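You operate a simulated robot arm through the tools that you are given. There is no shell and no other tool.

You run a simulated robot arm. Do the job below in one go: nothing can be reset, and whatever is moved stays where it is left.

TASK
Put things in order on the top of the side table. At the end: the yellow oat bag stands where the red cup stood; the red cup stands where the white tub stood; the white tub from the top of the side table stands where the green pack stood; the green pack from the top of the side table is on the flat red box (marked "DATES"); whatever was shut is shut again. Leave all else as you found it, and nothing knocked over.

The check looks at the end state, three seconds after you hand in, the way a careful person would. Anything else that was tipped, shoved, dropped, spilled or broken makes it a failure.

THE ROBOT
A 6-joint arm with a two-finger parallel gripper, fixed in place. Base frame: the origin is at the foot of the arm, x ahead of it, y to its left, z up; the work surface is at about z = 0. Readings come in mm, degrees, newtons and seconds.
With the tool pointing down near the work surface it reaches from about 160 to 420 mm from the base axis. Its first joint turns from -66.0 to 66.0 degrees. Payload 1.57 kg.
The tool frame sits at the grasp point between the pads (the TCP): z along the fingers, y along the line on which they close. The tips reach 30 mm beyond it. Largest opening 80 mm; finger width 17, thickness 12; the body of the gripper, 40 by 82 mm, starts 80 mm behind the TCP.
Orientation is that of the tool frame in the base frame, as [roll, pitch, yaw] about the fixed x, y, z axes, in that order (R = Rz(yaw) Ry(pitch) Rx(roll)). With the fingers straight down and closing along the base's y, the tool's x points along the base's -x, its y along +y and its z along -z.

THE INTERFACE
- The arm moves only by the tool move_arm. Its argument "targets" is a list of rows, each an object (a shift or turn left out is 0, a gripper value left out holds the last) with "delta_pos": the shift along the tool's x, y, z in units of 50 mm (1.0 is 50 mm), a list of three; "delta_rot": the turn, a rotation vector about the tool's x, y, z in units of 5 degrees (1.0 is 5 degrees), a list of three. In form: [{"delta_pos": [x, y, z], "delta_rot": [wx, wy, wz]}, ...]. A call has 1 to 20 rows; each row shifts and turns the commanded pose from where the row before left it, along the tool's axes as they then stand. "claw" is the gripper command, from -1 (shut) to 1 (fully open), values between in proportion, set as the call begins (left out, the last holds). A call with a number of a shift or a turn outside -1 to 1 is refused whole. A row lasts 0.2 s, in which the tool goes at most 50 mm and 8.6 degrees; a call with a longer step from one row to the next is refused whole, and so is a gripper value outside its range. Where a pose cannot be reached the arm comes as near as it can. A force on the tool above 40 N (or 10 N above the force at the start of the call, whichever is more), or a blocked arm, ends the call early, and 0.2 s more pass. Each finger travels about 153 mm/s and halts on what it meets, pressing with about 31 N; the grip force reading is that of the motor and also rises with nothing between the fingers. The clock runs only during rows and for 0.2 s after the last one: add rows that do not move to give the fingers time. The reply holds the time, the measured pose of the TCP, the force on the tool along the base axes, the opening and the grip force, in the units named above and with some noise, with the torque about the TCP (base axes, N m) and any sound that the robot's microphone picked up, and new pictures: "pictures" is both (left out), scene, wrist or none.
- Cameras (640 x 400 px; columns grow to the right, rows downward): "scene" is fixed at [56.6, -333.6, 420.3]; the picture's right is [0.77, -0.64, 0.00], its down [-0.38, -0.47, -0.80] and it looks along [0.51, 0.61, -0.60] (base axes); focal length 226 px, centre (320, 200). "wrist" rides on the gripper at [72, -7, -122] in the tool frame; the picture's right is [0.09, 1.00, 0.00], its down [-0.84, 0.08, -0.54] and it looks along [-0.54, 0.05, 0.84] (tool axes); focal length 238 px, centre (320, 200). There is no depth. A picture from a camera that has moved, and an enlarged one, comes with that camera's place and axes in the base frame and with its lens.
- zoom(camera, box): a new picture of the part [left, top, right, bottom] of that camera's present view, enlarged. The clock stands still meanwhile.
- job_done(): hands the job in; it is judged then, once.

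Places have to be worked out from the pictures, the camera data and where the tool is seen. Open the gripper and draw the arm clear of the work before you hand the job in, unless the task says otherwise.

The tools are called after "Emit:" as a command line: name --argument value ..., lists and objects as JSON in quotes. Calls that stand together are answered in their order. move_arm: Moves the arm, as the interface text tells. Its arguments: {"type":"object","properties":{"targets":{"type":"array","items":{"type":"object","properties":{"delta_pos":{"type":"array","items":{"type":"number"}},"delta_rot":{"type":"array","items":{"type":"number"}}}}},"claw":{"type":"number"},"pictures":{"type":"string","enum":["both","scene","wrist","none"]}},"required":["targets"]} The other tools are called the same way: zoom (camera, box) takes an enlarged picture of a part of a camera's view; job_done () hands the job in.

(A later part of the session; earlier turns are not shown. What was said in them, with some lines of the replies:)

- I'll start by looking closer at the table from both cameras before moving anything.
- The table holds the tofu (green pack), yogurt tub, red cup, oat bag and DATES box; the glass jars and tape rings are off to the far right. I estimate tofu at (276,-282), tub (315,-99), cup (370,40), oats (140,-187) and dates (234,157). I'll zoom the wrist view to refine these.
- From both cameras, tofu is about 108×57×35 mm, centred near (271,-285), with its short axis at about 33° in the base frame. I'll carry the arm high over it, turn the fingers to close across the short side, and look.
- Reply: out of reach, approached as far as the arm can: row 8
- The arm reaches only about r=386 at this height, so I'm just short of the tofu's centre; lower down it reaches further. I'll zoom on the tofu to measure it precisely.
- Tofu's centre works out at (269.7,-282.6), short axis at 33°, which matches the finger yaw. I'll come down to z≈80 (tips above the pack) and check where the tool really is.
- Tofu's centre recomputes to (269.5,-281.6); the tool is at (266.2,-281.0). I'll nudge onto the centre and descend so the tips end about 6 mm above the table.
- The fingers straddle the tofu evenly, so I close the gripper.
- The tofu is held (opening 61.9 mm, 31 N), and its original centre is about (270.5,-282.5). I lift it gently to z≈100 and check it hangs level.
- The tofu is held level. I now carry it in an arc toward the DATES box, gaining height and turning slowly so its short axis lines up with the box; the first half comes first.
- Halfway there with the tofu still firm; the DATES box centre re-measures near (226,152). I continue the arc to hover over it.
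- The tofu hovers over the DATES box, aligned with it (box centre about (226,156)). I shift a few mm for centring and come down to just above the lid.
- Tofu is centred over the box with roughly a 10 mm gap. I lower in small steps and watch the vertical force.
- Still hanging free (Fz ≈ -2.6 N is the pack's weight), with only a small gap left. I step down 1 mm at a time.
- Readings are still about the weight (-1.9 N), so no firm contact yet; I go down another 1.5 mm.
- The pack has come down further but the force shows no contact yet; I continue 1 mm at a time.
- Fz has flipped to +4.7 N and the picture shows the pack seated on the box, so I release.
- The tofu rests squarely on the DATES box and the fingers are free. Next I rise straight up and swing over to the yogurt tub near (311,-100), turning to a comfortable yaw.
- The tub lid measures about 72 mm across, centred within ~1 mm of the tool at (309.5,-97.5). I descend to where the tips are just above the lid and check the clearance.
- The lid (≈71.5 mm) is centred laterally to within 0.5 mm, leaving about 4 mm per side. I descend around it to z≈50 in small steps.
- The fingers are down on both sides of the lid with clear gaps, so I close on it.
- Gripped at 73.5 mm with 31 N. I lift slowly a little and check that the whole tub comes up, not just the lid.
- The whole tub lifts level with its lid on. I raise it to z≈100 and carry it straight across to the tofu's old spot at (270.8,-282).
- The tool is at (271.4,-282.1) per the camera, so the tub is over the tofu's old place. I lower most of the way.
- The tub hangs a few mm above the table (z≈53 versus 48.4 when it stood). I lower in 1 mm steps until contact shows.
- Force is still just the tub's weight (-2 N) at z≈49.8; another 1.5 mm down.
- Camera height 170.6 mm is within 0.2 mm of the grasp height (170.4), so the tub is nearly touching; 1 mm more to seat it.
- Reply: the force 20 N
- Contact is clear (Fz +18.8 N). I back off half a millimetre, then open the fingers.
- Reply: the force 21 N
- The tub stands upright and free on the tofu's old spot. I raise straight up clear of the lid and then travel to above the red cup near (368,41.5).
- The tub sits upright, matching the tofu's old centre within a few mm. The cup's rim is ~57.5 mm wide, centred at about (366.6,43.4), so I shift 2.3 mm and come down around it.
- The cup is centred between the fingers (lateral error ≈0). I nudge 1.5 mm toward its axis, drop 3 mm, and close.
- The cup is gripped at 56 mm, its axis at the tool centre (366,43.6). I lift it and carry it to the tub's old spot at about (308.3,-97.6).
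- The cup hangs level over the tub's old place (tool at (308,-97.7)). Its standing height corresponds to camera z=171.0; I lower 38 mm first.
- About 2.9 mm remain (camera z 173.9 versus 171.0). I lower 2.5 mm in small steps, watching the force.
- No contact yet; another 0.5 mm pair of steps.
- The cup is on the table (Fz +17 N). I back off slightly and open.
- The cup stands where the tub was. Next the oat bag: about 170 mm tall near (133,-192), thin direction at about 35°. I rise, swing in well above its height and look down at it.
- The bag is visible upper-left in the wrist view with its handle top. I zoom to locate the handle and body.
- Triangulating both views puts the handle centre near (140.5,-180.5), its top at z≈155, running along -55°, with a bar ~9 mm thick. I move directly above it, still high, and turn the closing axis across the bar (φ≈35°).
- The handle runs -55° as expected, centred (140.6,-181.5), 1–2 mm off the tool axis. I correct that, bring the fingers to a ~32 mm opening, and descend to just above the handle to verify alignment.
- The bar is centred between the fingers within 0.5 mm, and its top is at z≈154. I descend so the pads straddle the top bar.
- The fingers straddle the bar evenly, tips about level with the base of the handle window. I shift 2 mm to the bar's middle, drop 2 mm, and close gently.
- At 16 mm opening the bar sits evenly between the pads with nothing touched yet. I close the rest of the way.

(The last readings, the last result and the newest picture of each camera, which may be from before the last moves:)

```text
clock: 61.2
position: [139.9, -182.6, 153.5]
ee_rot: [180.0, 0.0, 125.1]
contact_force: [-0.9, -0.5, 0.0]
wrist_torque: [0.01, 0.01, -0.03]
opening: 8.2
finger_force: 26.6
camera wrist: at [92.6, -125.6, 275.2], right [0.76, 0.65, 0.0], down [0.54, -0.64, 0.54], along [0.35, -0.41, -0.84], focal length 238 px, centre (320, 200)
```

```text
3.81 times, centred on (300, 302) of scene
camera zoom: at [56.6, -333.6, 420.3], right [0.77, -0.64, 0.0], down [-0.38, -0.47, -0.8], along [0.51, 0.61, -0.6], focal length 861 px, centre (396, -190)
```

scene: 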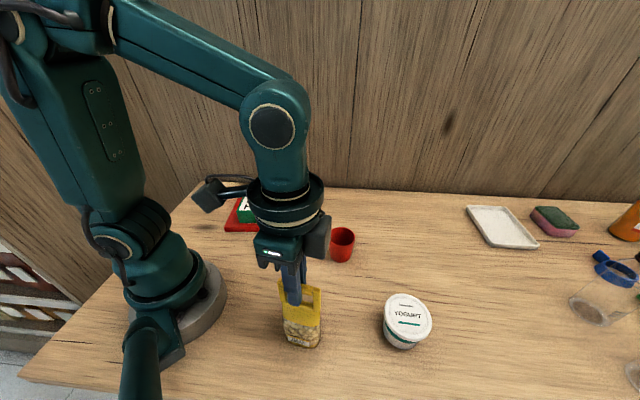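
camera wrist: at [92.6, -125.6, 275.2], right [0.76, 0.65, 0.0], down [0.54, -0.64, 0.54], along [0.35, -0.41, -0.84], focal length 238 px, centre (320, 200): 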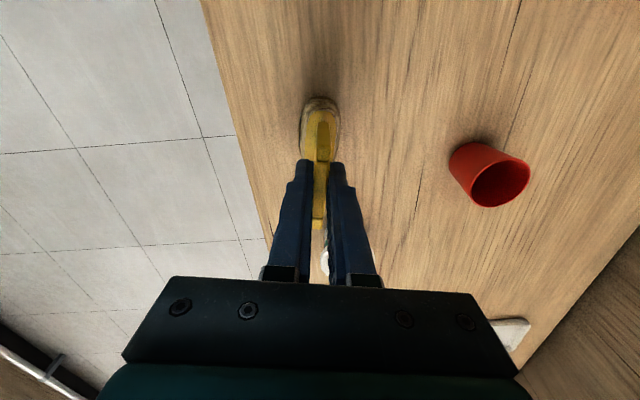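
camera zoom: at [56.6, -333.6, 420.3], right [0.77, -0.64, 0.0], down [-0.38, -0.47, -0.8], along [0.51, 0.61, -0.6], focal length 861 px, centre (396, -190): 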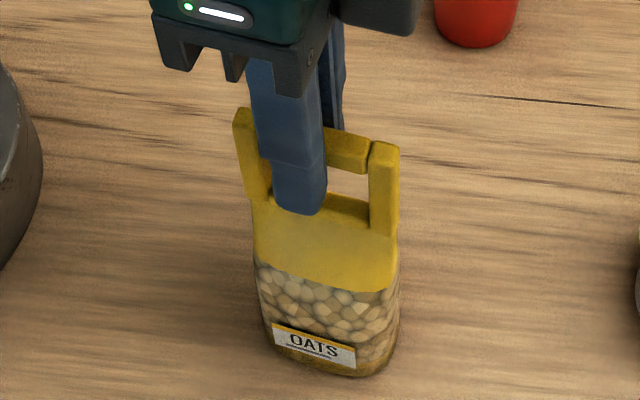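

The bar is gripped at 8.2 mm. I lift slowly by ~15 mm and check that the bag hangs straight.

Emit:
move_arm --targets '[{"delta_pos": [0, 0, -0.03]}, {"delta_pos": [0, 0, -0.05]}, {"delta_pos": [0, 0, -0.1]}, {"delta_pos": [0, 0, -0.12]}, {}, {}]' --claw -1 --pictures "both"

Emit:
zoom --camera "scene" --box '[250, 250, 350, 355]'

```text
clock: 62.6
position: [139.1, -181.2, 168.9]
ee_rot: [-180.0, -0.1, 125.1]
contact_force: [-0.1, -0.8, -0.6]
wrist_torque: [0.02, 0.0, 0.02]
opening: 8.2
finger_force: 27.1
camera wrist: at [92.3, -125.6, 290.2], right [0.76, 0.65, 0.0], down [0.54, -0.64, 0.54], along [0.35, -0.41, -0.84], focal length 238 px, centre (320, 200)
```

scene: 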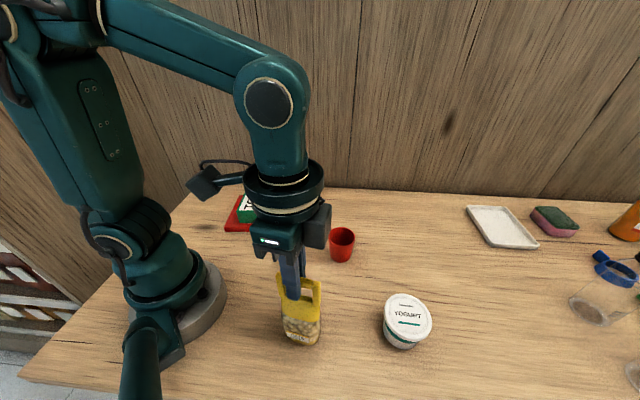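
wrist: 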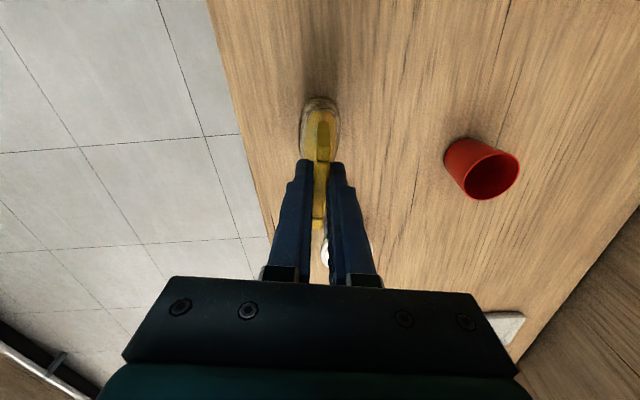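

```text
3.81 times, centred on (300, 302) of scene
camera zoom: at [56.6, -333.6, 420.3], right [0.77, -0.64, 0.0], down [-0.38, -0.47, -0.8], along [0.51, 0.61, -0.6], focal length 861 px, centre (396, -190)
```

zoom: 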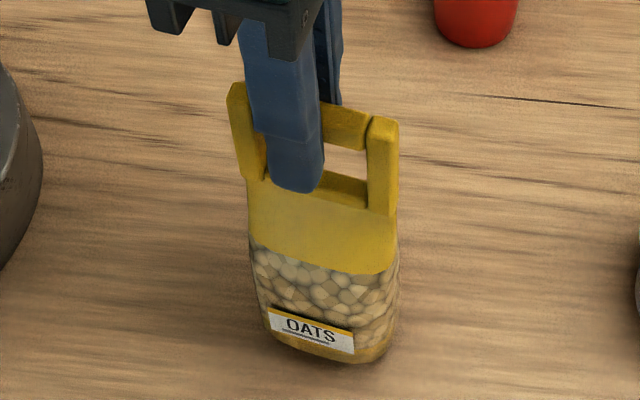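

The bag hangs straight and clear of the table. The arm can't go high at the cup's old radius, so I lift it to z≈238 (bottom above cup height) and route inward past the cup via (270,0), turning it on the way.

Emit:
move_arm --targets '[{"delta_pos": [0, 0, -0.15]}, {"delta_pos": [0, 0, -0.3]}, {"delta_pos": [0, 0, -0.35]}, {"delta_pos": [0, 0, -0.3]}, {"delta_pos": [0, 0, -0.2]}, {"delta_pos": [0, 0, -0.1]}, {"delta_pos": [0.1219, 0.3507, 0], "delta_rot": [0, 0, -0.98]}, {"delta_pos": [0.0915, 0.3598, 0], "delta_rot": [0, 0, -0.98]}, {"delta_pos": [0.0604, 0.3664, 0], "delta_rot": [0, 0, -0.98]}, {"delta_pos": [0.0289, 0.3702, 0], "delta_rot": [0, 0, -0.98]}, {"delta_pos": [-0.0028, 0.3713, 0], "delta_rot": [0, 0, -0.98]}, {"delta_pos": [-0.0345, 0.3697, 0], "delta_rot": [0, 0, -0.98]}, {"delta_pos": [-0.0659, 0.3654, 0], "delta_rot": [0, 0, -0.98]}, {"delta_pos": [-0.0969, 0.3584, 0], "delta_rot": [0, 0, -0.98]}, {"delta_pos": [-0.1272, 0.3488, 0], "delta_rot": [0, 0, -0.98]}, {"delta_pos": [-0.1565, 0.3367, 0], "delta_rot": [0, 0, -0.98]}, {"delta_pos": [-0.1847, 0.3221, 0], "delta_rot": [0, 0, -0.98]}, {"delta_pos": [-0.2115, 0.3051, 0], "delta_rot": [0, 0, -0.98]}, {}]' --claw -1 --pictures "both"

```text
clock: 66.6
position: [269.4, -0.8, 239.1]
ee_rot: [180.0, 0.0, -176.1]
contact_force: [0.4, 0.1, -0.9]
wrist_torque: [0.03, -0.01, -0.02]
opening: 8.2
finger_force: 26.6
camera wrist: at [197.6, -11.1, 361.1], right [-0.16, 0.99, 0.0], down [0.83, 0.14, 0.54], along [0.53, 0.09, -0.84], focal length 238 px, centre (320, 200)
```

scene: 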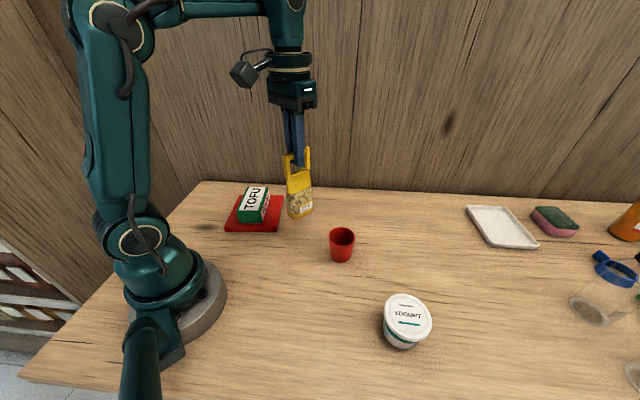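
wrist: 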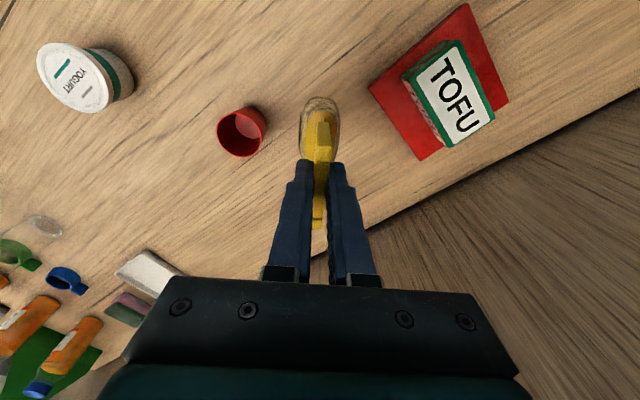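

Now the bag is past the cup at (269,1,239). I carry it out to the cup's old spot (366.2,43.5) while lowering to keep it ~17 mm above the table.

Emit:
move_arm --targets '[{"delta_pos": [-0.2497, 0.09, 0.17]}, {"delta_pos": [-0.2497, 0.09, 0.17]}, {"delta_pos": [-0.2497, 0.09, 0.17]}, {"delta_pos": [-0.2497, 0.09, 0.17]}, {"delta_pos": [-0.2497, 0.09, 0.17]}, {"delta_pos": [-0.2497, 0.09, 0.17]}, {"delta_pos": [-0.2497, 0.09, 0.17]}, {"delta_pos": [-0.2497, 0.09, 0.17]}, {}, {}]' --claw -1 --pictures "both"

Emit:
zoom --camera "scene" --box '[270, 140, 370, 240]'

```text
clock: 68.8
position: [367.3, 42.2, 171.0]
ee_rot: [-180.0, 0.0, -176.2]
contact_force: [-1.1, 0.0, -0.7]
wrist_torque: [-0.02, 0.0, 0.0]
opening: 8.3
finger_force: 27.0
camera wrist: at [296.0, 32.1, 293.1], right [-0.16, 0.99, 0.0], down [0.83, 0.13, 0.54], along [0.54, 0.09, -0.84], focal length 238 px, centre (320, 200)
```

scene: 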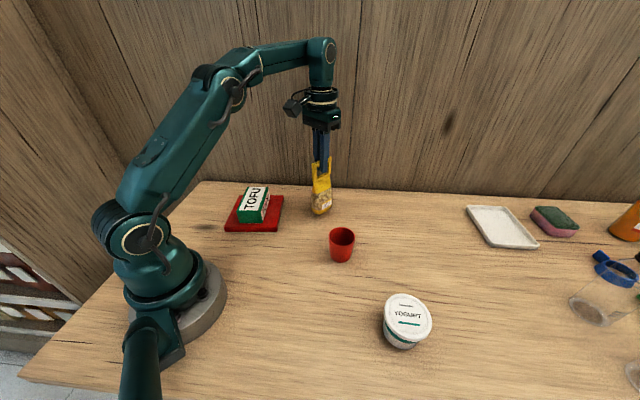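
wrist: 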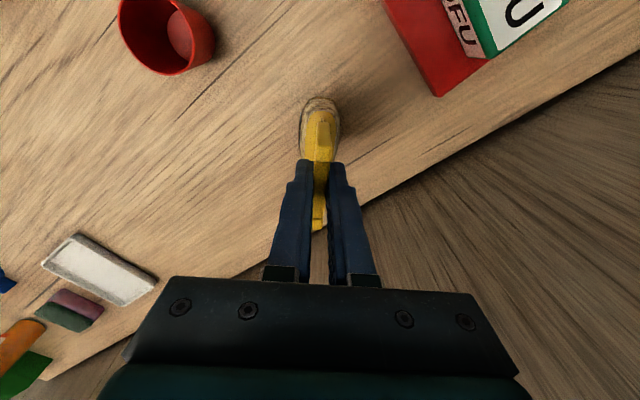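

```text
4.00 times, centred on (320, 190) of scene
camera zoom: at [56.6, -333.6, 420.3], right [0.77, -0.64, 0.0], down [-0.38, -0.47, -0.8], along [0.51, 0.61, -0.6], focal length 904 px, centre (320, 240)
```

zoom: 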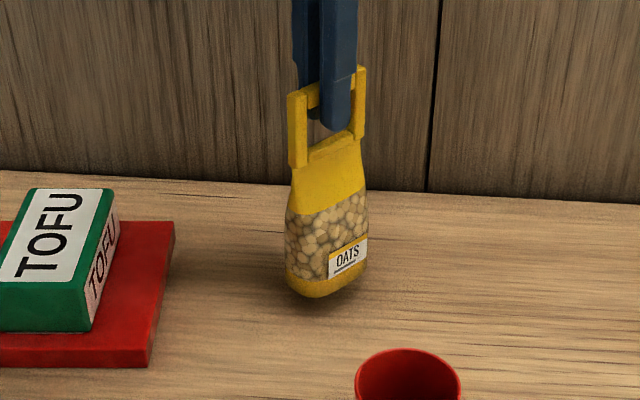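

The bag hangs upright over the cup's old spot (tool at (367.4,44)). Standing height corresponds to camera z=275.2; I'm at 293.1, so I lower 15.5 mm first.

Emit:
move_arm --targets '[{"delta_pos": [0.02, -0.005, 0.1]}, {"delta_pos": [0, 0, 0.1]}, {"delta_pos": [0, 0, 0.07]}, {"delta_pos": [0, 0, 0.04]}, {}, {}]' --claw -1 --pictures "wrist"

Emit:
zoom --camera "scene" --box '[270, 140, 370, 240]'

```text
clock: 70.2
position: [365.2, 41.8, 154.0]
ee_rot: [179.9, 0.0, -176.0]
contact_force: [0.8, -0.2, -0.7]
wrist_torque: [0.01, 0.02, -0.03]
opening: 8.4
finger_force: 26.6
camera wrist: at [294.9, 31.2, 276.1], right [-0.16, 0.99, 0.0], down [0.83, 0.13, 0.54], along [0.54, 0.09, -0.84], focal length 238 px, centre (320, 200)
```

wrist: 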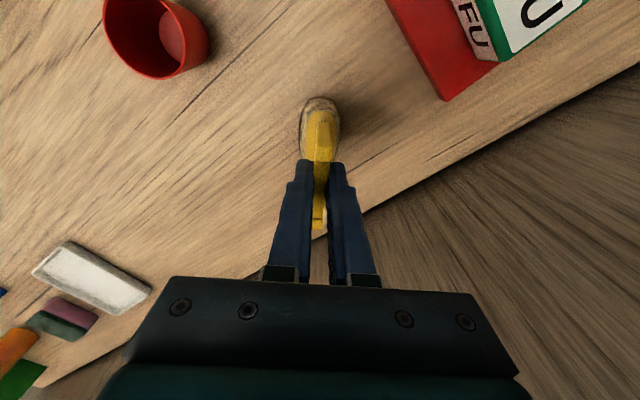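

```text
4.00 times, centred on (320, 190) of scene
camera zoom: at [56.6, -333.6, 420.3], right [0.77, -0.64, 0.0], down [-0.38, -0.47, -0.8], along [0.51, 0.61, -0.6], focal length 904 px, centre (320, 240)
```

zoom: 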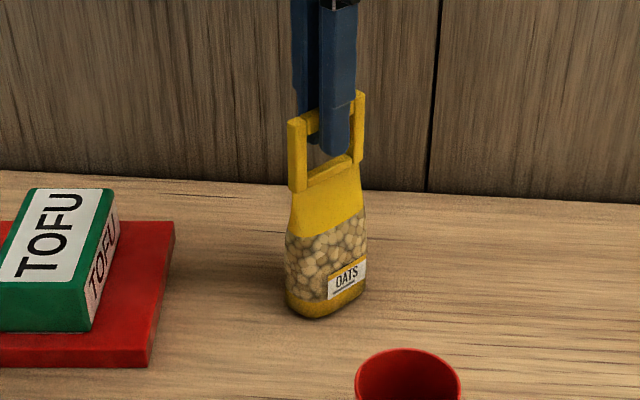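

Within ~1 mm of standing height. I step down half a millimetre at a time until the force shows contact.

Emit:
move_arm --targets '[{"delta_pos": [0, 0, 0.01]}, {"delta_pos": [0, 0, 0.01]}, {}]' --claw -1 --pictures "none"

```text
clock: 71.0
position: [365.6, 41.4, 154.4]
ee_rot: [179.9, 0.0, -176.1]
contact_force: [0.2, 0.3, 1.5]
wrist_torque: [0.03, 0.01, -0.02]
opening: 8.4
finger_force: 27.0
```

Fz has moved from -0.7 to +1.5 N, perhaps first touch; one more 0.5 mm step to confirm.

Emit:
move_arm --targets '[{"delta_pos": [0, 0, 0.012]}, {}]' --claw -1 --pictures "wrist"

Emit:
zoom --camera "scene" --box '[270, 140, 370, 240]'

```text
clock: 71.6
position: [366.3, 42.6, 153.7]
ee_rot: [-179.9, 0.0, -176.1]
contact_force: [-1.5, -0.1, 3.5]
wrist_torque: [-0.02, 0.08, 0.03]
opening: 8.1
finger_force: 27.4
camera wrist: at [295.0, 31.0, 275.1], right [-0.16, 0.99, 0.0], down [0.83, 0.13, 0.54], along [0.54, 0.09, -0.84], focal length 238 px, centre (320, 200)
```

wrist: 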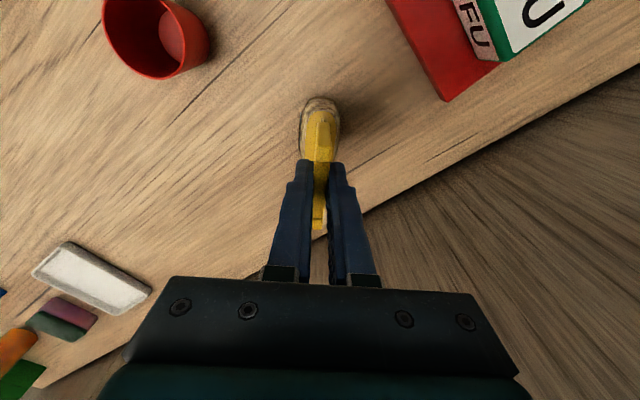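

```text
4.00 times, centred on (320, 190) of scene
camera zoom: at [56.6, -333.6, 420.3], right [0.77, -0.64, 0.0], down [-0.38, -0.47, -0.8], along [0.51, 0.61, -0.6], focal length 904 px, centre (320, 240)
```

zoom: 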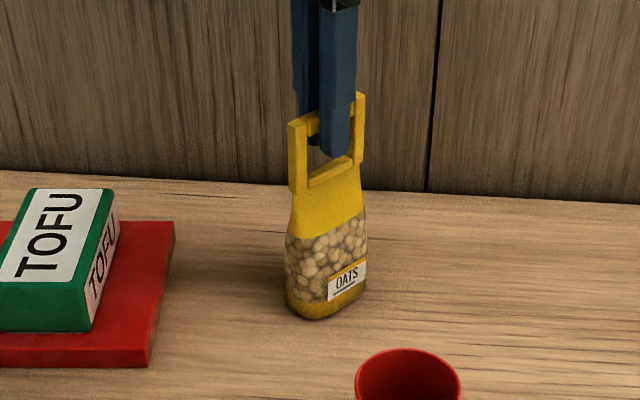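

Contact is confirmed (Fz +3.5 N at exactly the original standing height). I open the fingers a little first and check the bag stays standing.

Emit:
move_arm --targets '[{}, {}, {}]' --claw -0.5 --pictures "both"

Emit:
zoom --camera "scene" --box '[270, 140, 370, 240]'

Emit:
zoom --camera "wrist" --box '[240, 80, 400, 240]'

```text
clock: 72.4
position: [366.7, 42.0, 152.9]
ee_rot: [180.0, 0.0, -176.1]
contact_force: [-0.5, 0.3, 0.6]
wrist_torque: [-0.02, -0.01, 0.01]
opening: 20.1
finger_force: 0.1
camera wrist: at [295.0, 31.0, 275.0], right [-0.16, 0.99, 0.0], down [0.83, 0.13, 0.54], along [0.54, 0.09, -0.84], focal length 238 px, centre (320, 200)
```

scene: 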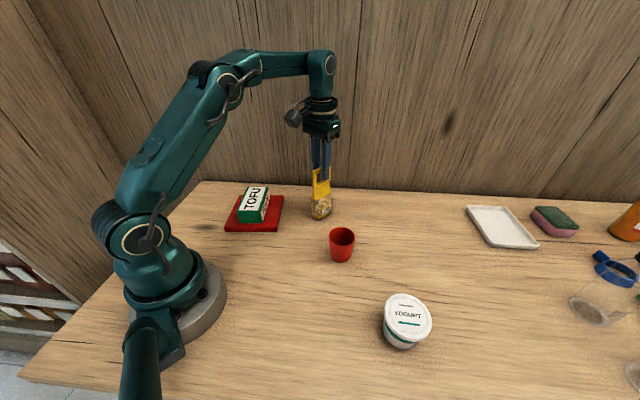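
wrist: 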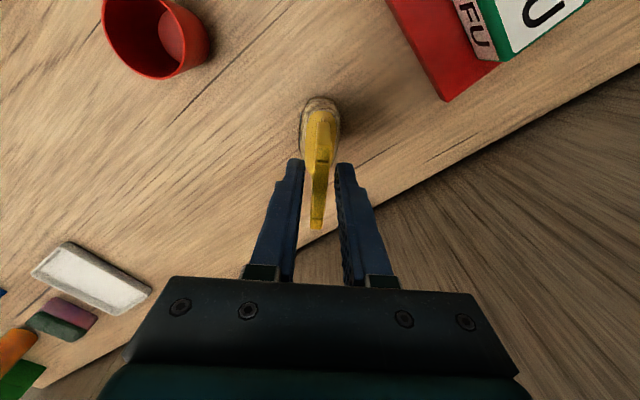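

```text
4.00 times, centred on (320, 190) of scene
camera zoom: at [56.6, -333.6, 420.3], right [0.77, -0.64, 0.0], down [-0.38, -0.47, -0.8], along [0.51, 0.61, -0.6], focal length 904 px, centre (320, 240)
```

zoom: 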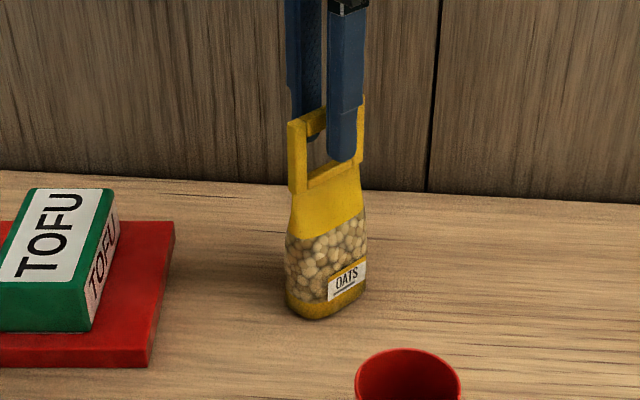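

```text
2.50 times, centred on (320, 160) of wrist
camera zoom: at [295.0, 31.0, 275.0], right [-0.16, 0.99, 0.0], down [0.83, 0.13, 0.54], along [0.54, 0.09, -0.84], focal length 596 px, centre (320, 300)
```

zoom: 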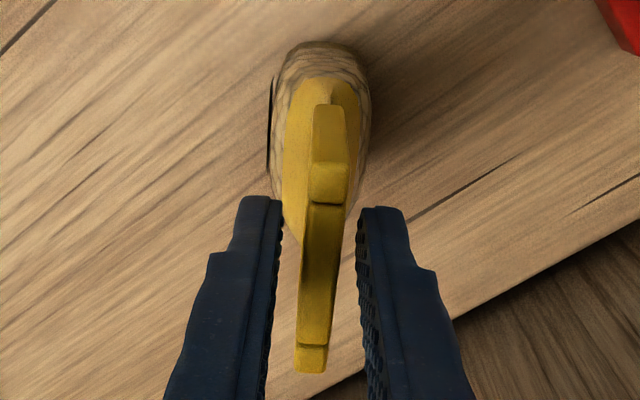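

The bag stands on its own with the fingers clear on both sides. I open a bit more and rise straight up slowly until the tips are above the handle.

Emit:
move_arm --targets '[{}, {}, {"delta_pos": [0, 0, -0.1]}, {"delta_pos": [0, 0, -0.15]}, {"delta_pos": [0, 0, -0.15]}, {"delta_pos": [0, 0, -0.15]}, {"delta_pos": [0, 0, -0.15]}, {"delta_pos": [0, 0, -0.08]}, {}]' --claw -0.2 --pictures "both"

Emit:
zoom --camera "scene" --box '[270, 130, 370, 230]'

```text
clock: 74.4
position: [364.5, 41.7, 192.1]
ee_rot: [180.0, 0.1, -176.0]
contact_force: [-0.2, -0.2, -0.7]
wrist_torque: [0.02, 0.01, -0.01]
opening: 32.1
finger_force: 0.0
camera wrist: at [293.8, 31.5, 314.0], right [-0.16, 0.99, 0.0], down [0.83, 0.13, 0.54], along [0.53, 0.09, -0.84], focal length 238 px, centre (320, 200)
```

scene: 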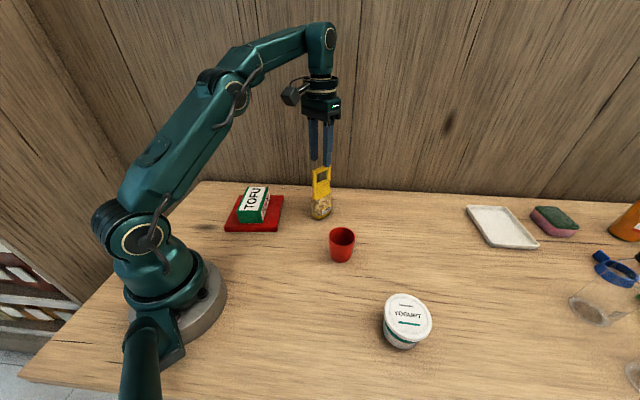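
wrist: 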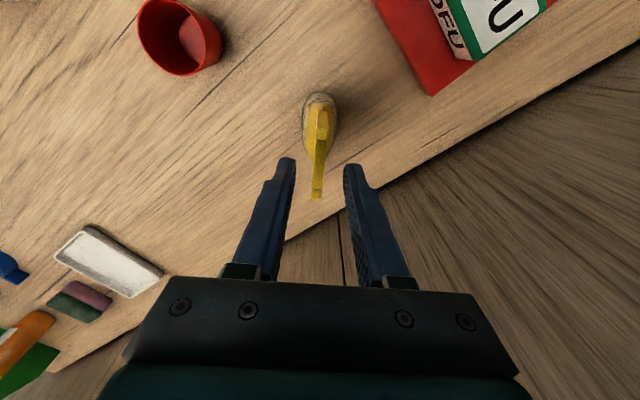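

```text
4.00 times, centred on (320, 180) of scene
camera zoom: at [56.6, -333.6, 420.3], right [0.77, -0.64, 0.0], down [-0.38, -0.47, -0.8], along [0.51, 0.61, -0.6], focal length 904 px, centre (320, 280)
```

zoom: 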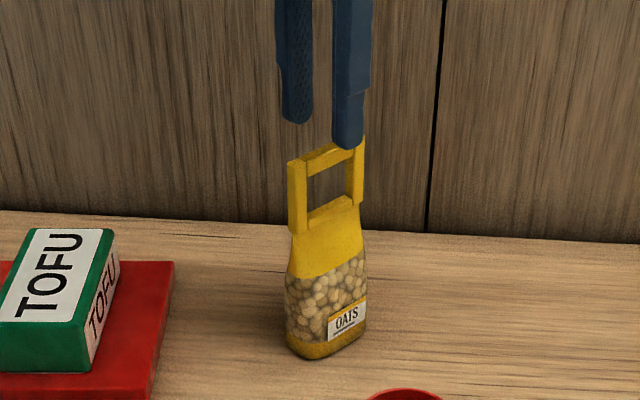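

The bag stands upright at the cup's old place and the tips are above the handle. I draw the arm back inward and up, opening the gripper once clear.

Emit:
move_arm --targets '[{"delta_pos": [0.05, 0, -0.1]}, {"delta_pos": [0.2, 0, -0.15]}, {"delta_pos": [0.3, 0, -0.15]}, {"delta_pos": [0.3, 0, -0.1]}, {"delta_pos": [0.3, 0, -0.1]}, {"delta_pos": [0.3, 0, 0]}, {"delta_pos": [0.3, 0, 0]}, {}]' --claw -0.2 --pictures "none"

Emit:
move_arm --targets '[{}, {}, {}]' --claw 1 --pictures "both"

Emit:
zoom --camera "scene" --box '[200, 150, 460, 370]'

Emit:
zoom --camera "scene" --box '[440, 170, 640, 400]'

```text
clock: 76.2
position: [277.0, 36.2, 222.8]
ee_rot: [-180.0, 0.0, -176.1]
contact_force: [0.3, 0.4, -0.3]
wrist_torque: [-0.01, -0.03, 0.02]
opening: 31.9
finger_force: 0.1
```

```text
clock: 77.0
position: [277.5, 35.5, 222.7]
ee_rot: [-180.0, 0.0, -176.0]
contact_force: [-0.1, -0.4, -0.4]
wrist_torque: [0.02, 0.0, 0.03]
opening: 79.8
finger_force: 0.1
camera wrist: at [207.0, 25.2, 344.6], right [-0.16, 0.99, 0.0], down [0.83, 0.13, 0.54], along [0.54, 0.09, -0.84], focal length 238 px, centre (320, 200)
```

scene: 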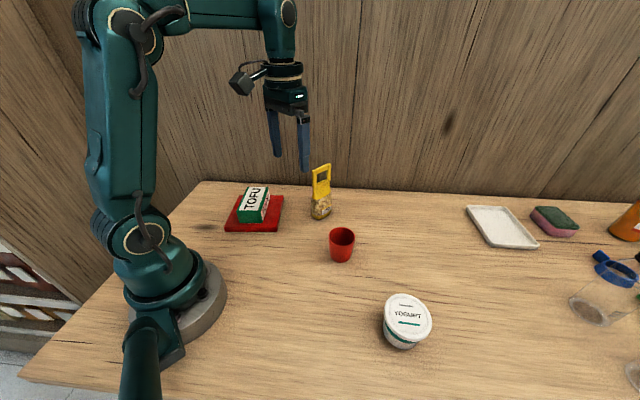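
wrist: 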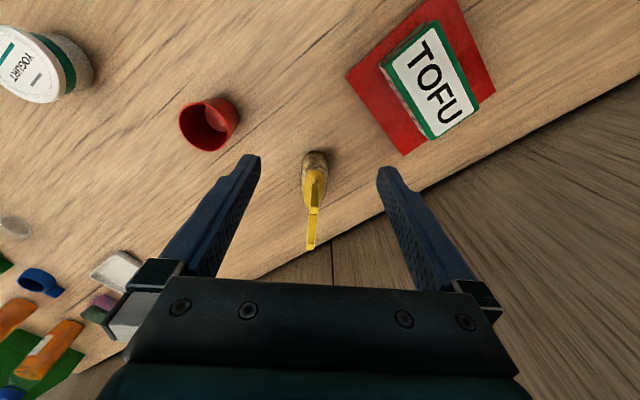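

```text
1.82 times, centred on (330, 260) of scene
camera zoom: at [56.6, -333.6, 420.3], right [0.77, -0.64, 0.0], down [-0.38, -0.47, -0.8], along [0.51, 0.61, -0.6], focal length 411 px, centre (302, 91)
```

zoom: 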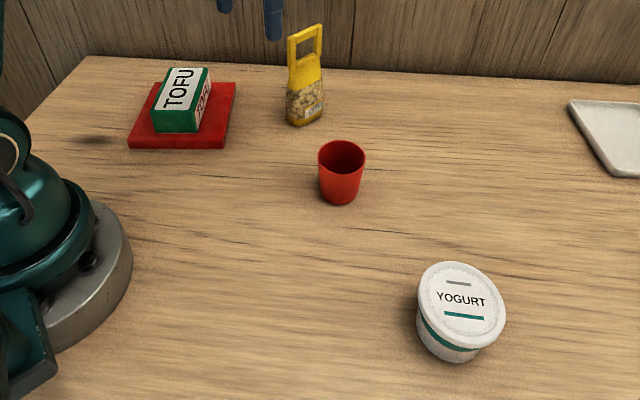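

```text
1.74 times, centred on (540, 285) of scene
camera zoom: at [56.6, -333.6, 420.3], right [0.77, -0.64, 0.0], down [-0.38, -0.47, -0.8], along [0.51, 0.61, -0.6], focal length 393 px, centre (-63, 52)
```

zoom: 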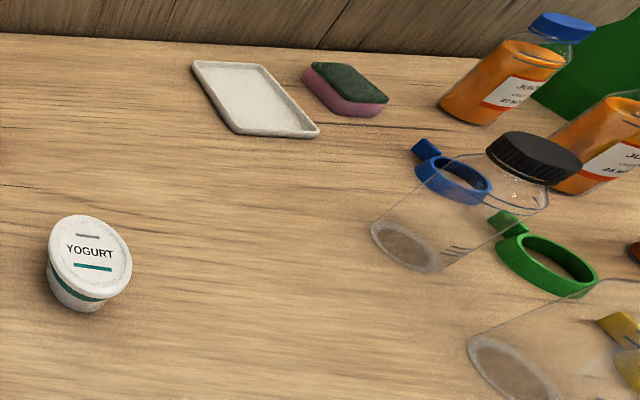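

All four items are where they should be: tofu flat on the DATES box, tub on the tofu's spot, cup on the tub's spot, and oats upright on the cup's spot. The far objects look unchanged, the gripper is open and the arm is clear, so I hand in.

Emit:
job_done

```text
The job is handed in.
```

I moved all four items to their new places and handed the job in. I don't have the check's result.

- **Green pack (tofu):** it lies flat and roughly centred on the red DATES box.
- **White tub:** it stands upright with its lid on, where the tofu was.
- **Red cup:** it stands where the tub was.
- **Yellow oat bag:** it stands upright where the cup was. I turned it by about 60° on the way, because the task didn't fix which way it faces.

By the camera views, each item is within a few millimetres of its target spot. In the last pictures nothing was knocked over, and the tray, sponge, jars and rings looked unchanged. I opened nothing, so there was nothing to shut again. The gripper is open and the arm is clear of the work.
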